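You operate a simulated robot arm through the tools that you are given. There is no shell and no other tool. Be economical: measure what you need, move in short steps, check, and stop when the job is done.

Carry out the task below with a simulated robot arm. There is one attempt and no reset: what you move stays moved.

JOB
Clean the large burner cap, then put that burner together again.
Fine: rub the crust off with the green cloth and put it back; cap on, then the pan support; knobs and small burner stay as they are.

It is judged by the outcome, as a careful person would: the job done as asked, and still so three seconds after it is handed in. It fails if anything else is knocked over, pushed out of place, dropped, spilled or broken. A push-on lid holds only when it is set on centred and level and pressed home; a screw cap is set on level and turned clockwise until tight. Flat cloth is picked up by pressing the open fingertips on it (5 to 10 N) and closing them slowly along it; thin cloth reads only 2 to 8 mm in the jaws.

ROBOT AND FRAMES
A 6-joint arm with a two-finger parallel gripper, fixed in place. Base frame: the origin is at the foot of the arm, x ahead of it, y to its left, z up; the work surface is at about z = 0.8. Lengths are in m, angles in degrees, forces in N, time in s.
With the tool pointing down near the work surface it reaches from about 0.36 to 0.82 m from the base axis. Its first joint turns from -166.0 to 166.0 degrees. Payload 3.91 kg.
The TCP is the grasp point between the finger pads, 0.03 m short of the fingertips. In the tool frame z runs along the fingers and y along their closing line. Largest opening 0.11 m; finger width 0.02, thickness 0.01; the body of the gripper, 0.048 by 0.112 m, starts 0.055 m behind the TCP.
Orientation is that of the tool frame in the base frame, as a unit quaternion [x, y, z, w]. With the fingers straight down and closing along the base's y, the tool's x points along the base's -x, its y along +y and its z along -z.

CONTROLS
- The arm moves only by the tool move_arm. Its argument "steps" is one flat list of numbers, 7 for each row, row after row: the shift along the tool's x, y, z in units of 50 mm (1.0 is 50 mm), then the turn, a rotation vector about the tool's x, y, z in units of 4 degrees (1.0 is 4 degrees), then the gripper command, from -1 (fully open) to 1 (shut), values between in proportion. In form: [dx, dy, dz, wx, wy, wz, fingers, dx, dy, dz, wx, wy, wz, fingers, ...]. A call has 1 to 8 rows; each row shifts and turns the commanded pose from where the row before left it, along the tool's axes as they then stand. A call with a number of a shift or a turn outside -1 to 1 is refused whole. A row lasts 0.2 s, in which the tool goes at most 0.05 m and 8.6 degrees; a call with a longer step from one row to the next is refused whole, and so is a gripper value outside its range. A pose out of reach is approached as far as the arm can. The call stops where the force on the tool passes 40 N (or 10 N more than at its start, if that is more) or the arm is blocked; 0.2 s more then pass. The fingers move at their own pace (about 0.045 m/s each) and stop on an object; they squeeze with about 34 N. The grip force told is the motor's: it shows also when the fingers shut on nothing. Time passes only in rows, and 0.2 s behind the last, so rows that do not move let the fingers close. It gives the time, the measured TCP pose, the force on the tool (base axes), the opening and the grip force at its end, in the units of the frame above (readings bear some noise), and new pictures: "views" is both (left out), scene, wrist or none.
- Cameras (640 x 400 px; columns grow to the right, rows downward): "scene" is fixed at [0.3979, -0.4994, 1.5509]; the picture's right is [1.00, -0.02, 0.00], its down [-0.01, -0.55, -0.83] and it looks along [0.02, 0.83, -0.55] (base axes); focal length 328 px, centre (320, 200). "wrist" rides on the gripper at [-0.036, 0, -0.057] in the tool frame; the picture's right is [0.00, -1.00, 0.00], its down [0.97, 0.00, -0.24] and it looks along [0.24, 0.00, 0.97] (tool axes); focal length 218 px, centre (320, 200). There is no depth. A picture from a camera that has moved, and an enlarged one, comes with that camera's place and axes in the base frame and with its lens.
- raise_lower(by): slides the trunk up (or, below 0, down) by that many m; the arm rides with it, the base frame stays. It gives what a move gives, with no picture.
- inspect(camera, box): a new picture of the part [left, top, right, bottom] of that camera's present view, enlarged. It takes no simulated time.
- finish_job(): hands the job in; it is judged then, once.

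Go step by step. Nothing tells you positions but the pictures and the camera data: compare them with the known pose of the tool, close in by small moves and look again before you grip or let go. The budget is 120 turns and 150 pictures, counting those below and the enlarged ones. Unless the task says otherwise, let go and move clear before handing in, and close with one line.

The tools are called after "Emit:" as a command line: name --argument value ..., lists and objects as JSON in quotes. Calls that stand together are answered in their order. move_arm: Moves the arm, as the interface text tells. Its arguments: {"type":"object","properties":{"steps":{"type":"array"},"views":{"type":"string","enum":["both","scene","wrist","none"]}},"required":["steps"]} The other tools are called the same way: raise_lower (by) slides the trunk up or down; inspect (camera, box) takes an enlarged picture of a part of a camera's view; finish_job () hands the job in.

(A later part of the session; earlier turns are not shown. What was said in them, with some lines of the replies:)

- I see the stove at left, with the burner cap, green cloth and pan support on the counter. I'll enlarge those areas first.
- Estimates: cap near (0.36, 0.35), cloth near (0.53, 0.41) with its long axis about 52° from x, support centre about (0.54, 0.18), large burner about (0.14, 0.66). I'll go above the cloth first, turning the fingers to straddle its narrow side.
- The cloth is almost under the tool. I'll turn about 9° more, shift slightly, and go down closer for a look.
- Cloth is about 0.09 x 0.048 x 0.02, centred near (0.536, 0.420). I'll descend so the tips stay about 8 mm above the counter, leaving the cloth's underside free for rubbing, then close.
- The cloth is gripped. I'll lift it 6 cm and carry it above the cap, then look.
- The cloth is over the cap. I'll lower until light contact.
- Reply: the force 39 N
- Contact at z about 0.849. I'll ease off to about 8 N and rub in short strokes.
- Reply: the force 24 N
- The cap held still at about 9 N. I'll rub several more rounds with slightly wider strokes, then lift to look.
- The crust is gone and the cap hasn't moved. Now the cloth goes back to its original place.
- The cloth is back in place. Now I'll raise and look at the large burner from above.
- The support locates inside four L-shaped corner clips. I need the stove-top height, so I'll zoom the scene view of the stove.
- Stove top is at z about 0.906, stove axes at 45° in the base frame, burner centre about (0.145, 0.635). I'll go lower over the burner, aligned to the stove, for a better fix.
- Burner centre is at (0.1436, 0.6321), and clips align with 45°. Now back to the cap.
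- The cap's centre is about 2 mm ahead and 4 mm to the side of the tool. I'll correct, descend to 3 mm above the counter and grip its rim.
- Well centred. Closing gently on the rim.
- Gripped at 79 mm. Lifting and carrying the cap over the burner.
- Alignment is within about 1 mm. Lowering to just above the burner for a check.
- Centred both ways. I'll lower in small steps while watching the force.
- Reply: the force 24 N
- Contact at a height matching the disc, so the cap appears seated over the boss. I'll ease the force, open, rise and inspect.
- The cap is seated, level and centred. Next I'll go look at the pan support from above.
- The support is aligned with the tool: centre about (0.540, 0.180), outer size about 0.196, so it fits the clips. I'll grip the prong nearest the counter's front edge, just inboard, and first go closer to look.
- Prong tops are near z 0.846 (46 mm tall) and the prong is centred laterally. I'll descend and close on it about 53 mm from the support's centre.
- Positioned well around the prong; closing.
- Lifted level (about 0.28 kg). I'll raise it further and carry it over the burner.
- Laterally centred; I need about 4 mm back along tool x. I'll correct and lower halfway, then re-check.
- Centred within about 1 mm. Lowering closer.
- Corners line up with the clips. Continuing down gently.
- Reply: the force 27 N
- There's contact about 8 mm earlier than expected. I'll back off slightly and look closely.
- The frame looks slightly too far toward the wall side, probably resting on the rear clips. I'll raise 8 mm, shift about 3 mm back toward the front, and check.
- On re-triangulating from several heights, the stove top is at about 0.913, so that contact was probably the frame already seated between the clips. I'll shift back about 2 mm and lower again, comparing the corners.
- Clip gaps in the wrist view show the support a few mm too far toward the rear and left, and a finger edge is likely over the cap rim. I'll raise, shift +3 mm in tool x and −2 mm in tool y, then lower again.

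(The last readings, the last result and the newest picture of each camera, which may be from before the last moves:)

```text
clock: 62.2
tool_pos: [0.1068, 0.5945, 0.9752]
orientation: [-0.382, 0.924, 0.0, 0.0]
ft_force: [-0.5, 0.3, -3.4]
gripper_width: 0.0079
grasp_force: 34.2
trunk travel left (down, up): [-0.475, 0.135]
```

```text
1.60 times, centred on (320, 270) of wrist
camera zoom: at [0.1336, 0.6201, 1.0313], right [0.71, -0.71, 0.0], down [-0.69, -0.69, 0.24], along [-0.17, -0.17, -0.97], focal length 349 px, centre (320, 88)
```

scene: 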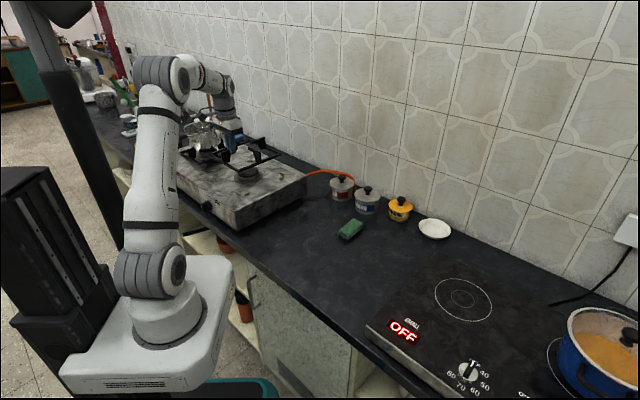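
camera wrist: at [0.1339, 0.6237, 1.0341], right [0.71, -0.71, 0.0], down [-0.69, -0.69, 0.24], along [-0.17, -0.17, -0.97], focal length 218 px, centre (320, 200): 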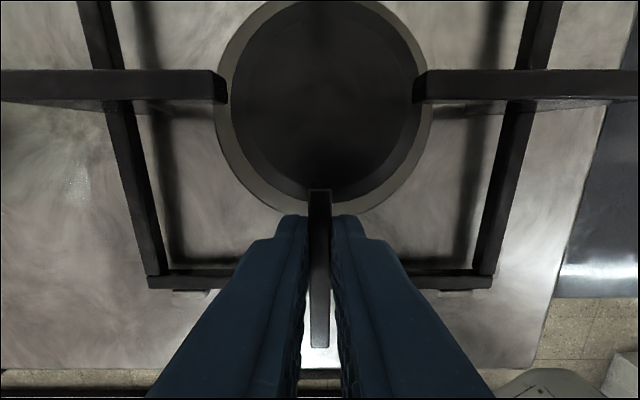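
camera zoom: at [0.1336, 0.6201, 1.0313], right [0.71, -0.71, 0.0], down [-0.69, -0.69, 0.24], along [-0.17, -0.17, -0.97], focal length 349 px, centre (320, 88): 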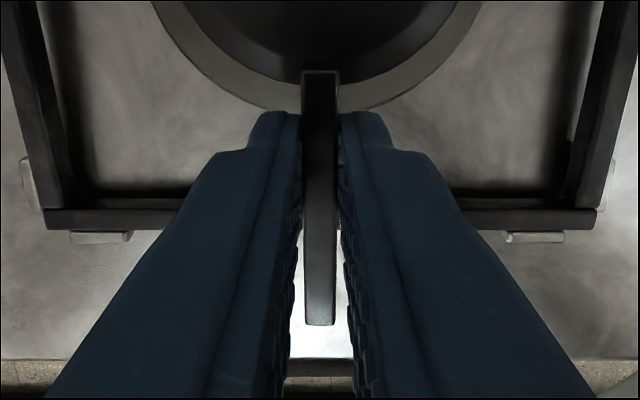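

Nearly even now; a 1 mm lateral trim, then lower gently.

Emit:
move_arm --steps '[0, 0.02, 0, 0, 0, 0, 1, 0, 0, 0.04, 0, 0, 0, 1]' --views "none"

Emit:
move_arm --steps '[0, 0, 0.04, 0, 0, 0, 1]' --views "none"

Emit:
move_arm --steps '[0, 0, 0.03, 0, 0, 0, 1]' --views "none"

Emit:
inspect --camera "scene" --box '[228, 155, 284, 195]'

```text
clock: 62.8
tool_pos: [0.1083, 0.5951, 0.9726]
orientation: [-0.383, 0.924, 0.0, 0.0]
ft_force: [0.7, -0.8, -2.4]
gripper_width: 0.0078
grasp_force: 33.4
trunk travel left (down, up): [-0.475, 0.135]
```

```text
clock: 63.2
tool_pos: [0.1079, 0.5957, 0.9723]
orientation: [-0.383, 0.924, 0.002, 0.001]
ft_force: [-0.3, -0.1, 4.3]
gripper_width: 0.0078
grasp_force: 34.4
trunk travel left (down, up): [-0.475, 0.135]
```

```text
clock: 63.6
tool_pos: [0.1065, 0.5949, 0.9719]
orientation: [-0.383, 0.924, 0.003, 0.001]
ft_force: [2.4, 1.8, 16.9]
gripper_width: 0.0082
grasp_force: 34.1
trunk travel left (down, up): [-0.475, 0.135]
```

```text
10.00 times, centred on (256, 175) of scene
camera zoom: at [0.3979, -0.4994, 1.5509], right [1.0, -0.02, 0.0], down [-0.01, -0.55, -0.83], along [0.02, 0.83, -0.55], focal length 3283 px, centre (960, 450)
```

zoom: 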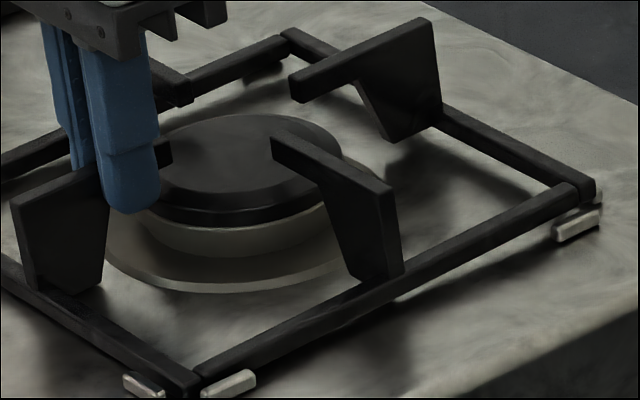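

Emit:
inspect --camera "scene" --box '[192, 150, 232, 175]'

Emit:
inspect --camera "scene" --box '[235, 175, 275, 200]'

Emit:
inspect --camera "scene" --box '[230, 160, 262, 180]'

Emit:
inspect --camera "wrist" --box '[220, 120, 420, 245]'

```text
16.00 times, centred on (212, 162) of scene
camera zoom: at [0.3979, -0.4994, 1.5509], right [1.0, -0.02, 0.0], down [-0.01, -0.55, -0.83], along [0.02, 0.83, -0.55], focal length 5253 px, centre (2048, 800)
```

zoom: 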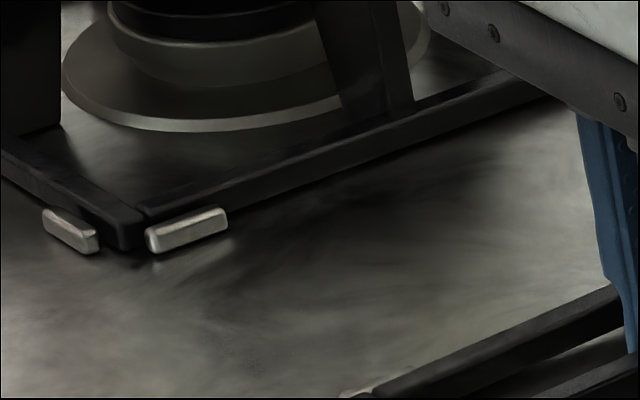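

```text
16.00 times, centred on (255, 188) of scene
camera zoom: at [0.3979, -0.4994, 1.5509], right [1.0, -0.02, 0.0], down [-0.01, -0.55, -0.83], along [0.02, 0.83, -0.55], focal length 5253 px, centre (1360, 400)
```

zoom: 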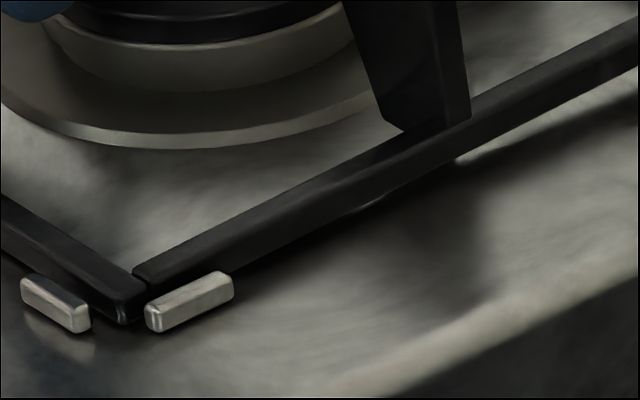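

```text
16.00 times, centred on (246, 170) of scene
camera zoom: at [0.3979, -0.4994, 1.5509], right [1.0, -0.02, 0.0], down [-0.01, -0.55, -0.83], along [0.02, 0.83, -0.55], focal length 5253 px, centre (1504, 680)
```

zoom: 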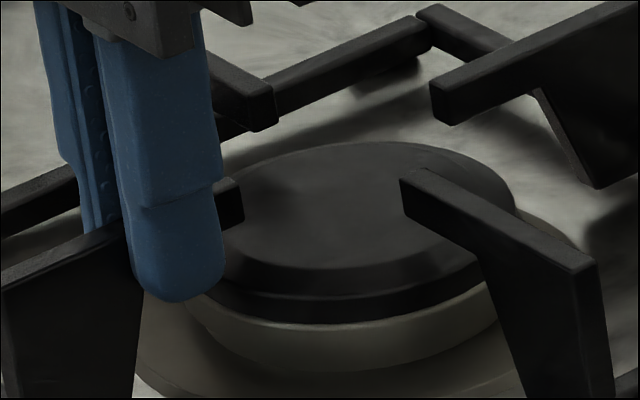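

```text
3.20 times, centred on (320, 182) of wrist
camera zoom: at [0.1328, 0.6205, 1.0286], right [0.71, -0.71, 0.0], down [-0.69, -0.69, 0.24], along [-0.17, -0.17, -0.97], focal length 698 px, centre (320, 256)
```

zoom: 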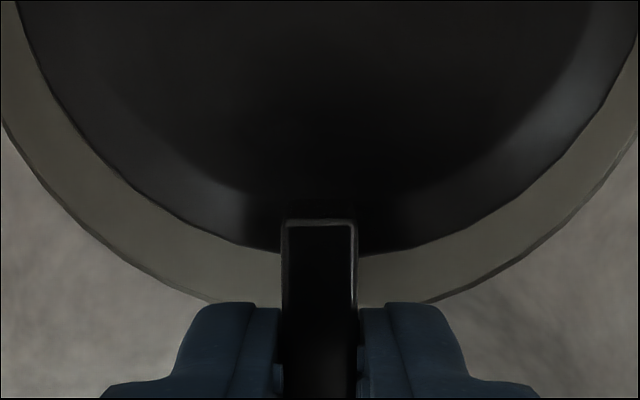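

The front corner is nearly down but the far side is still raised. I'll look closely at the near corners from the wrist.

Emit:
inspect --camera "wrist" --box '[120, 240, 220, 305]'

Emit:
inspect --camera "wrist" --box '[420, 240, 520, 305]'

Emit:
inspect --camera "scene" --box '[270, 160, 302, 180]'

Emit:
inspect --camera "scene" --box '[235, 145, 275, 170]'

```text
6.15 times, centred on (170, 272) of wrist
camera zoom: at [0.1328, 0.6205, 1.0286], right [0.71, -0.71, 0.0], down [-0.69, -0.69, 0.24], along [-0.17, -0.17, -0.97], focal length 1343 px, centre (1243, -246)
```

zoom: 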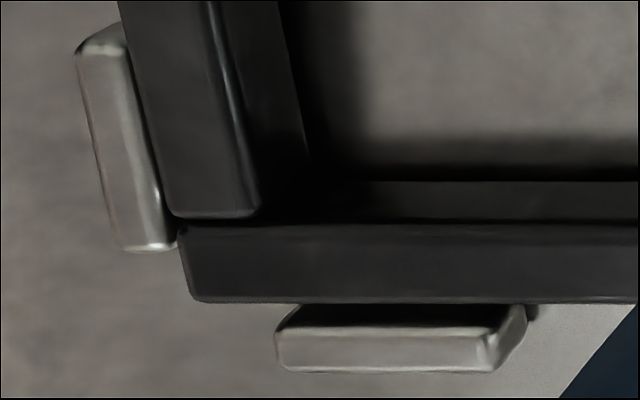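

```text
6.15 times, centred on (470, 272) of wrist
camera zoom: at [0.1328, 0.6205, 1.0286], right [0.71, -0.71, 0.0], down [-0.69, -0.69, 0.24], along [-0.17, -0.17, -0.97], focal length 1343 px, centre (-603, -246)
```

zoom: 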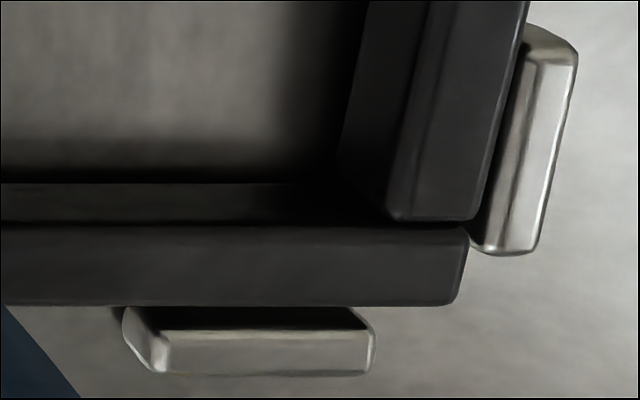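

```text
16.00 times, centred on (286, 170) of scene
camera zoom: at [0.3979, -0.4994, 1.5509], right [1.0, -0.02, 0.0], down [-0.01, -0.55, -0.83], along [0.02, 0.83, -0.55], focal length 5253 px, centre (864, 680)
```

zoom: 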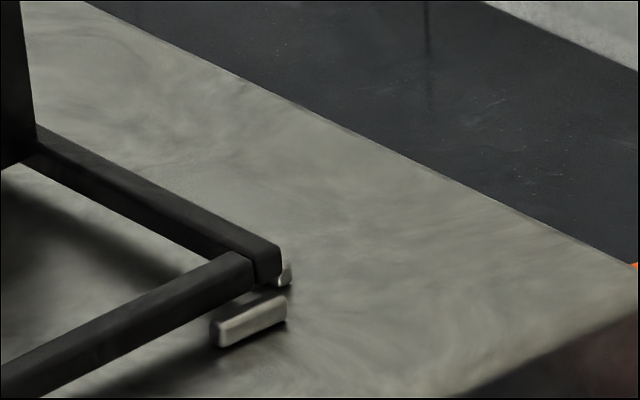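

```text
16.00 times, centred on (255, 158) of scene
camera zoom: at [0.3979, -0.4994, 1.5509], right [1.0, -0.02, 0.0], down [-0.01, -0.55, -0.83], along [0.02, 0.83, -0.55], focal length 5253 px, centre (1360, 880)
```

zoom: 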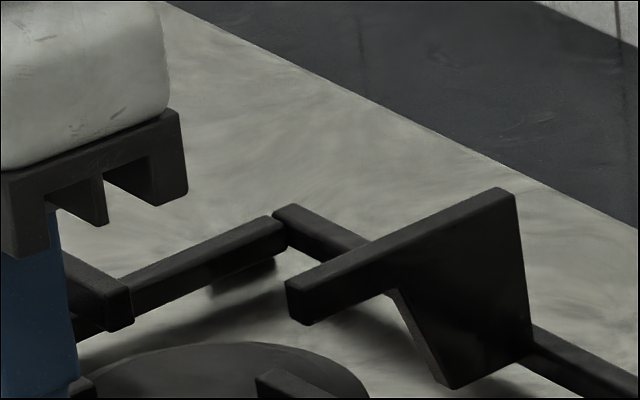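

Near corners sit inside their clips with a few mm spare; the far side seems caught on the rear clips. I'll raise, shift 2.5 mm more toward the front, and check the pitch.

Emit:
move_arm --steps '[0, 0, -0.16, 0, 0, 0, 1, 0.05, -0.01, 0, 0, 0, 0, 1, 0, 0, 0, 0, 0, 0, 1]' --views "none"

Emit:
inspect --camera "scene" --box '[228, 155, 300, 200]'

Emit:
inspect --camera "wrist" --box '[120, 0, 520, 320]'

```text
clock: 64.4
tool_pos: [0.1051, 0.5927, 0.977]
orientation: [-0.383, 0.924, -0.001, 0.001]
ft_force: [-1.3, 0.1, -2.4]
gripper_width: 0.0077
grasp_force: 34.3
trunk travel left (down, up): [-0.475, 0.135]
```

```text
8.89 times, centred on (264, 178) of scene
camera zoom: at [0.3979, -0.4994, 1.5509], right [1.0, -0.02, 0.0], down [-0.01, -0.55, -0.83], along [0.02, 0.83, -0.55], focal length 2918 px, centre (818, 400)
```

zoom: 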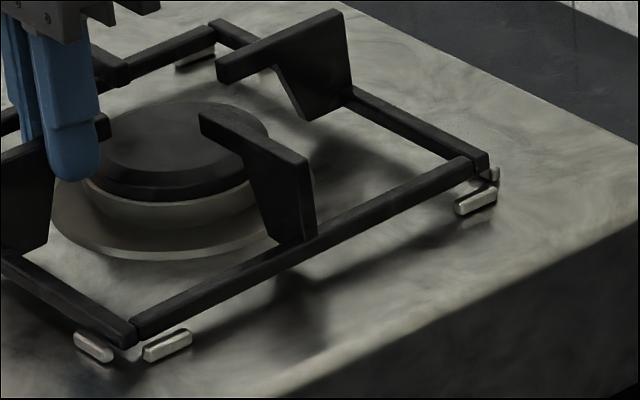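

```text
1.25 times, centred on (320, 160) of wrist
camera zoom: at [0.1311, 0.6188, 1.0334], right [0.71, -0.71, 0.0], down [-0.69, -0.69, 0.24], along [-0.17, -0.17, -0.97], focal length 273 px, centre (320, 250)
```

zoom: 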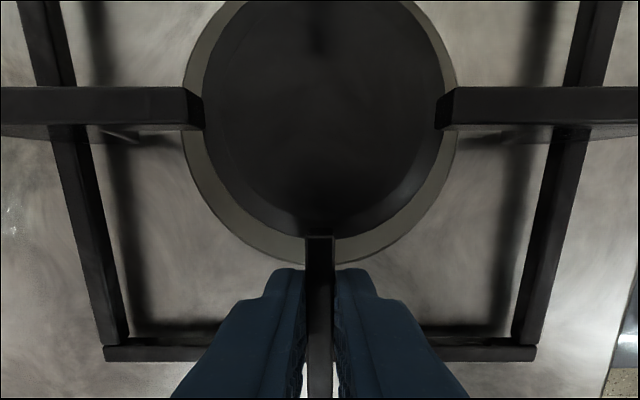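

The support has pitched about 3° in the grip (far side up) from the first contact. I'll rotate the tool to level it, move back about 4 mm, and check.

Emit:
move_arm --steps '[0, 0, -0.1, 0, 0, 0, 1, -0.08, 0, 0, 0, 0.4, 0, 1, 0, 0, 0, 0, 0.4, 0, 1, 0, 0, 0, 0, 0, 0, 1]' --views "wrist"

Emit:
inspect --camera "scene" --box '[200, 145, 304, 210]'

```text
clock: 65.4
tool_pos: [0.1074, 0.5962, 0.9825]
orientation: [-0.383, 0.923, -0.011, -0.026]
ft_force: [-0.3, -0.4, -2.2]
gripper_width: 0.0076
grasp_force: 33.7
trunk travel left (down, up): [-0.475, 0.135]
camera wrist: at [0.1364, 0.6239, 1.0368], right [0.71, -0.71, 0.0], down [-0.68, -0.68, 0.29], along [-0.21, -0.21, -0.96], focal length 218 px, centre (320, 200)
```

wrist: 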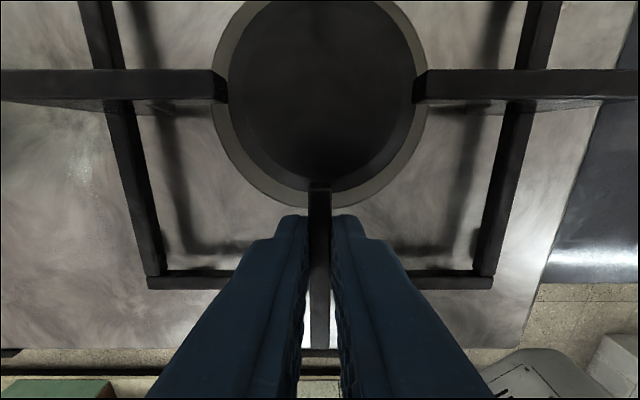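

```text
6.15 times, centred on (252, 178) of scene
camera zoom: at [0.3979, -0.4994, 1.5509], right [1.0, -0.02, 0.0], down [-0.01, -0.55, -0.83], along [0.02, 0.83, -0.55], focal length 2020 px, centre (738, 338)
```

zoom: 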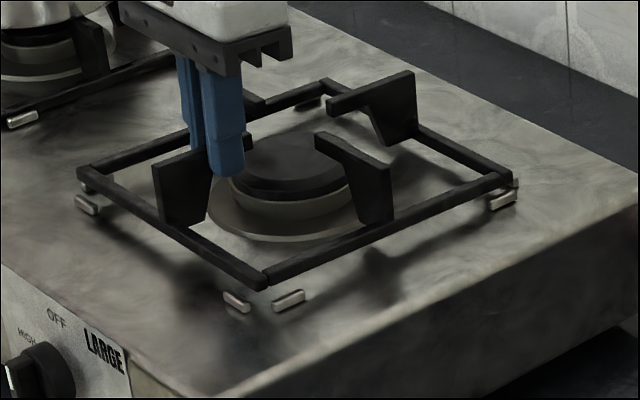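

The support is now level again and, by kinematics, centred (within about 1 mm). Lowering gently.

Emit:
move_arm --steps '[0, 0, 0.1, 0, 0, 0, 1, 0, 0, 0.06, 0, 0, 0, 1]' --views "none"

Emit:
move_arm --steps '[0, 0, 0.04, 0, 0, 0, 1]' --views "none"

Emit:
inspect --camera "scene" --box '[235, 175, 275, 200]'

Emit:
inspect --camera "scene" --box '[265, 155, 305, 180]'

```text
clock: 66.0
tool_pos: [0.1084, 0.5951, 0.9752]
orientation: [-0.383, 0.923, -0.011, -0.027]
ft_force: [1.0, -0.1, -2.0]
gripper_width: 0.0077
grasp_force: 33.9
trunk travel left (down, up): [-0.475, 0.135]
```

```text
clock: 66.4
tool_pos: [0.108, 0.5954, 0.9736]
orientation: [-0.382, 0.924, -0.009, -0.026]
ft_force: [-0.2, -0.4, 4.7]
gripper_width: 0.0079
grasp_force: 34.2
trunk travel left (down, up): [-0.475, 0.135]
```

```text
16.00 times, centred on (255, 188) of scene
camera zoom: at [0.3979, -0.4994, 1.5509], right [1.0, -0.02, 0.0], down [-0.01, -0.55, -0.83], along [0.02, 0.83, -0.55], focal length 5253 px, centre (1360, 400)
```

zoom: 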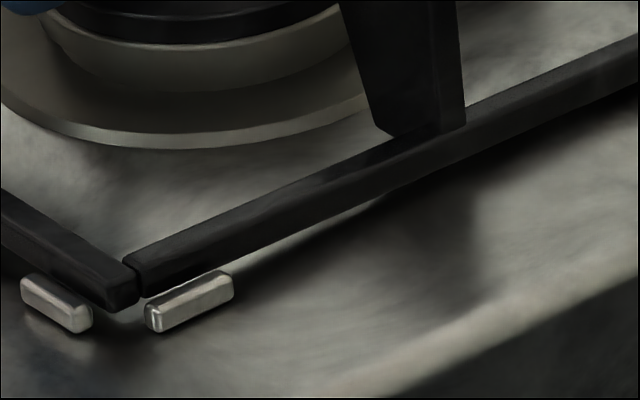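

```text
16.00 times, centred on (285, 168) of scene
camera zoom: at [0.3979, -0.4994, 1.5509], right [1.0, -0.02, 0.0], down [-0.01, -0.55, -0.83], along [0.02, 0.83, -0.55], focal length 5253 px, centre (880, 720)
```

zoom: 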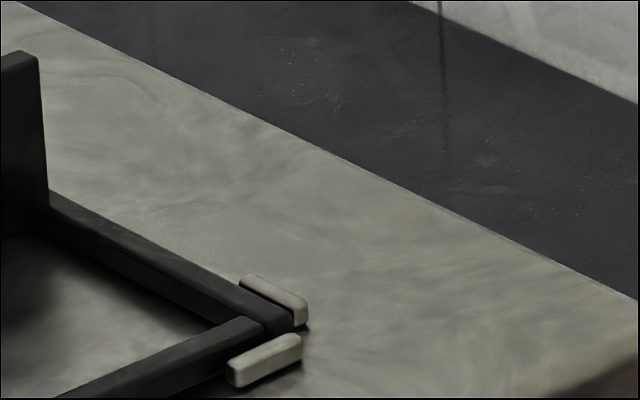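

The far corner is now seated inside its clips, with the near side slightly high. I'll rotate back about 1.2° while lowering 3 mm.

Emit:
move_arm --steps '[0, 0, 0.03, 0, -0.15, 0, 1, 0, 0, 0.03, 0, -0.15, 0, 1]' --views "none"

Emit:
inspect --camera "scene" --box '[235, 175, 275, 200]'

Emit:
inspect --camera "scene" --box '[265, 155, 305, 180]'

```text
clock: 67.0
tool_pos: [0.1072, 0.595, 0.9696]
orientation: [-0.383, 0.924, -0.007, -0.015]
ft_force: [-1.7, -0.4, 9.3]
gripper_width: 0.0078
grasp_force: 33.9
trunk travel left (down, up): [-0.475, 0.135]
```

```text
16.00 times, centred on (255, 188) of scene
camera zoom: at [0.3979, -0.4994, 1.5509], right [1.0, -0.02, 0.0], down [-0.01, -0.55, -0.83], along [0.02, 0.83, -0.55], focal length 5253 px, centre (1360, 400)
```

zoom: 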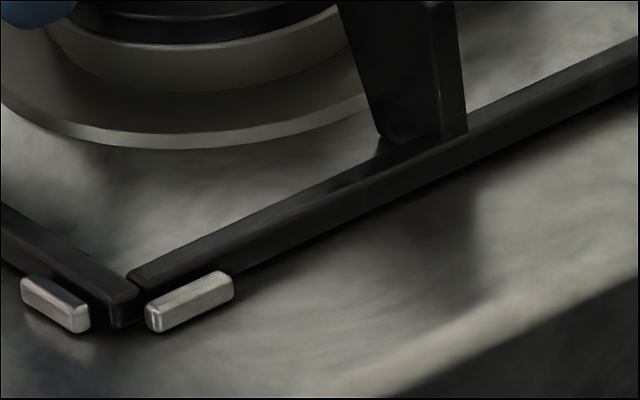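

```text
16.00 times, centred on (285, 168) of scene
camera zoom: at [0.3979, -0.4994, 1.5509], right [1.0, -0.02, 0.0], down [-0.01, -0.55, -0.83], along [0.02, 0.83, -0.55], focal length 5253 px, centre (880, 720)
```

zoom: 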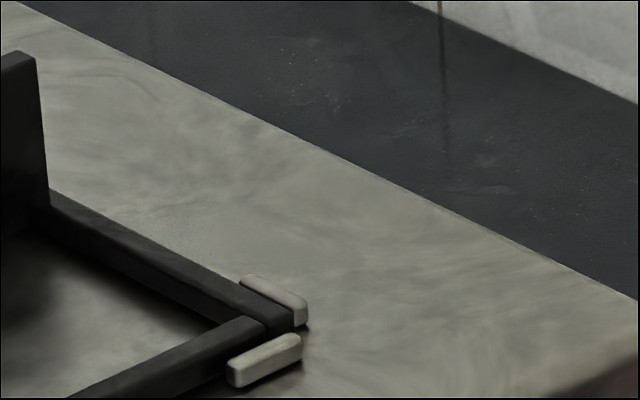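

Now practically flush all around. Releasing gently and rising.

Emit:
move_arm --steps '[0, 0, 0.01, 0, -0.1, 0, 1, 0, 0, 0, 0, 0, 0, 0.7, 0, 0, 0, 0, 0, 0, 0.5, 0, 0, 0, 0, 0, 0, 0.4, 0, 0, -0.3, 0, 0, 0, 0.4, 0, 0, -0.7, 0, 0, 0, 0.4, 0, 0, -0.9, 0, 0, 0, 0.4]' --views "both"

Emit:
inspect --camera "scene" --box '[200, 140, 304, 205]'

Emit:
inspect --camera "wrist" --box '[140, 20, 500, 260]'

```text
clock: 68.6
tool_pos: [0.1094, 0.5973, 1.0637]
orientation: [-0.382, 0.924, -0.005, -0.013]
ft_force: [-1.1, 0.4, -0.1]
gripper_width: 0.0331
grasp_force: 0.1
trunk travel left (down, up): [-0.475, 0.135]
camera wrist: at [0.1361, 0.6243, 1.1193], right [0.71, -0.71, 0.0], down [-0.68, -0.68, 0.27], along [-0.19, -0.19, -0.96], focal length 218 px, centre (320, 200)
```

scene: 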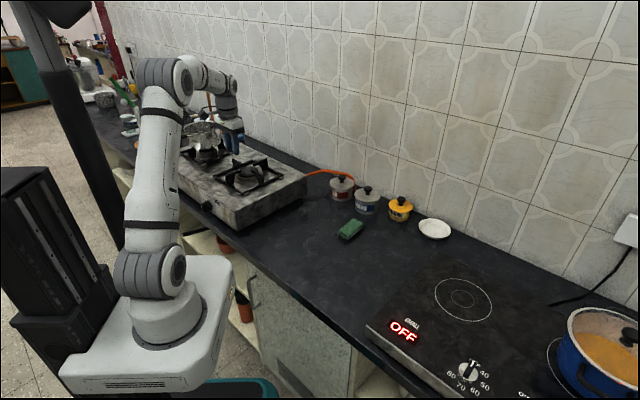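
wrist: 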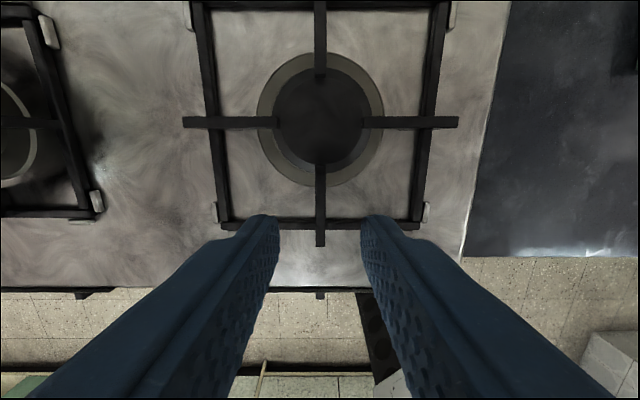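

```text
6.15 times, centred on (252, 172) of scene
camera zoom: at [0.3979, -0.4994, 1.5509], right [1.0, -0.02, 0.0], down [-0.01, -0.55, -0.83], along [0.02, 0.83, -0.55], focal length 2020 px, centre (738, 369)
```

zoom: 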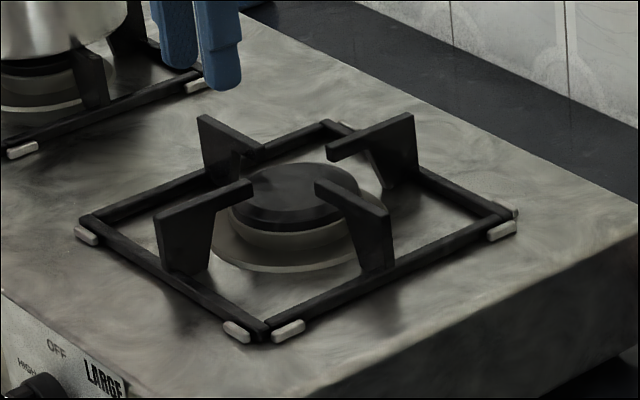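

```text
1.67 times, centred on (320, 140) of wrist
camera zoom: at [0.1361, 0.6243, 1.1193], right [0.71, -0.71, 0.0], down [-0.68, -0.68, 0.27], along [-0.19, -0.19, -0.96], focal length 364 px, centre (320, 300)
```

zoom: 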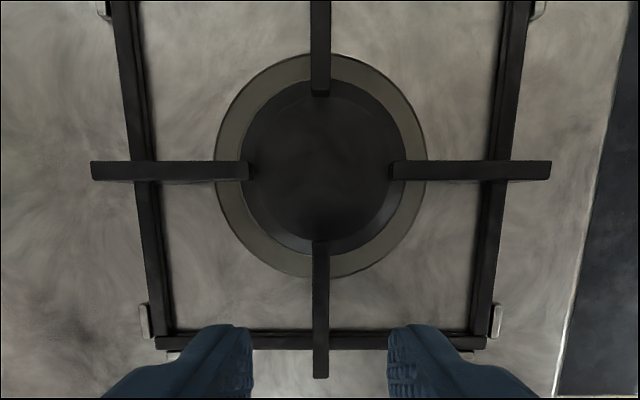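

The support is down with all corners inside the clips, and the cap is centred. One last look at the corners and the whole after moving clear.

Emit:
move_arm --steps '[0, 0, -0.8, 0, 0, 0, 0, 0, 0, -0.8, 0, 0, 0, 0, 0.6, 0, 0, 0, 0, 0, 0]' --views "wrist"

Emit:
inspect --camera "scene" --box '[204, 155, 252, 200]'

Emit:
inspect --camera "scene" --box '[240, 150, 290, 200]'

```text
clock: 69.4
tool_pos: [0.0903, 0.5781, 1.1443]
orientation: [-0.383, 0.924, -0.006, -0.013]
ft_force: [-0.2, 0.1, 0.5]
gripper_width: 0.0549
grasp_force: 0.0
trunk travel left (down, up): [-0.475, 0.135]
camera wrist: at [0.1163, 0.6041, 1.2008], right [0.71, -0.71, 0.0], down [-0.68, -0.68, 0.27], along [-0.19, -0.19, -0.96], focal length 218 px, centre (320, 200)
```

wrist: 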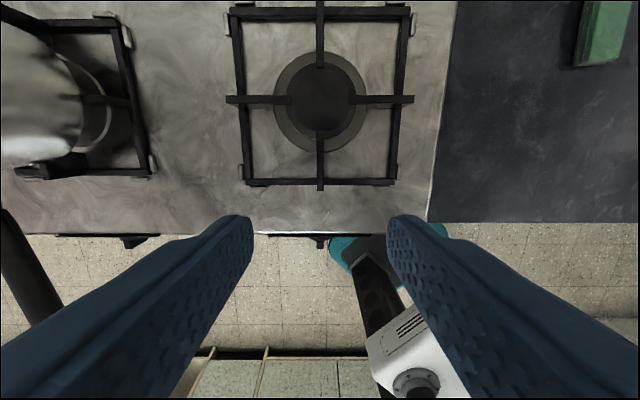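

```text
8.89 times, centred on (228, 178) of scene
camera zoom: at [0.3979, -0.4994, 1.5509], right [1.0, -0.02, 0.0], down [-0.01, -0.55, -0.83], along [0.02, 0.83, -0.55], focal length 2918 px, centre (1138, 400)
```

zoom: 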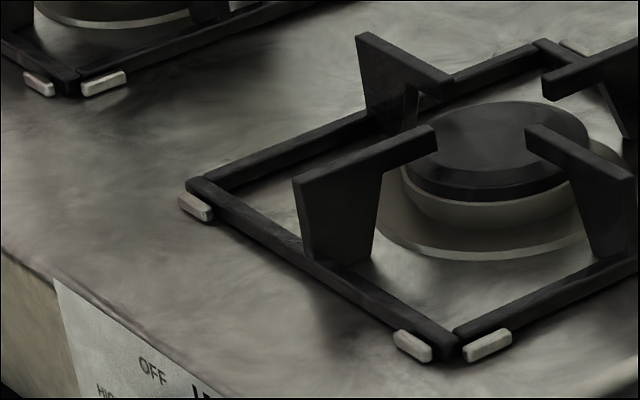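

```text
8.00 times, centred on (265, 175) of scene
camera zoom: at [0.3979, -0.4994, 1.5509], right [1.0, -0.02, 0.0], down [-0.01, -0.55, -0.83], along [0.02, 0.83, -0.55], focal length 2627 px, centre (760, 400)
```

zoom: 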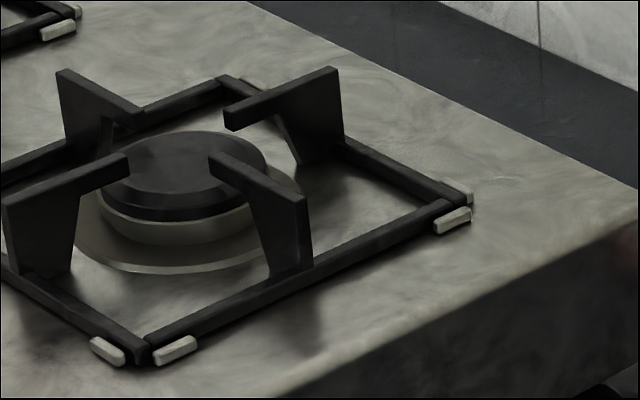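

The support lies flat inside all four clips, the clean cap is centred and seated, and the cloth is back in its place. The arm is clear, so I'm handing in.

Emit:
finish_job

```text
The job is handed in.
```

The large burner is back together: I rubbed the crust off the cap, set it back centred, and laid the pan support flat inside all four corner clips. The green cloth is back where it was, and I left the knobs and the small burner alone.
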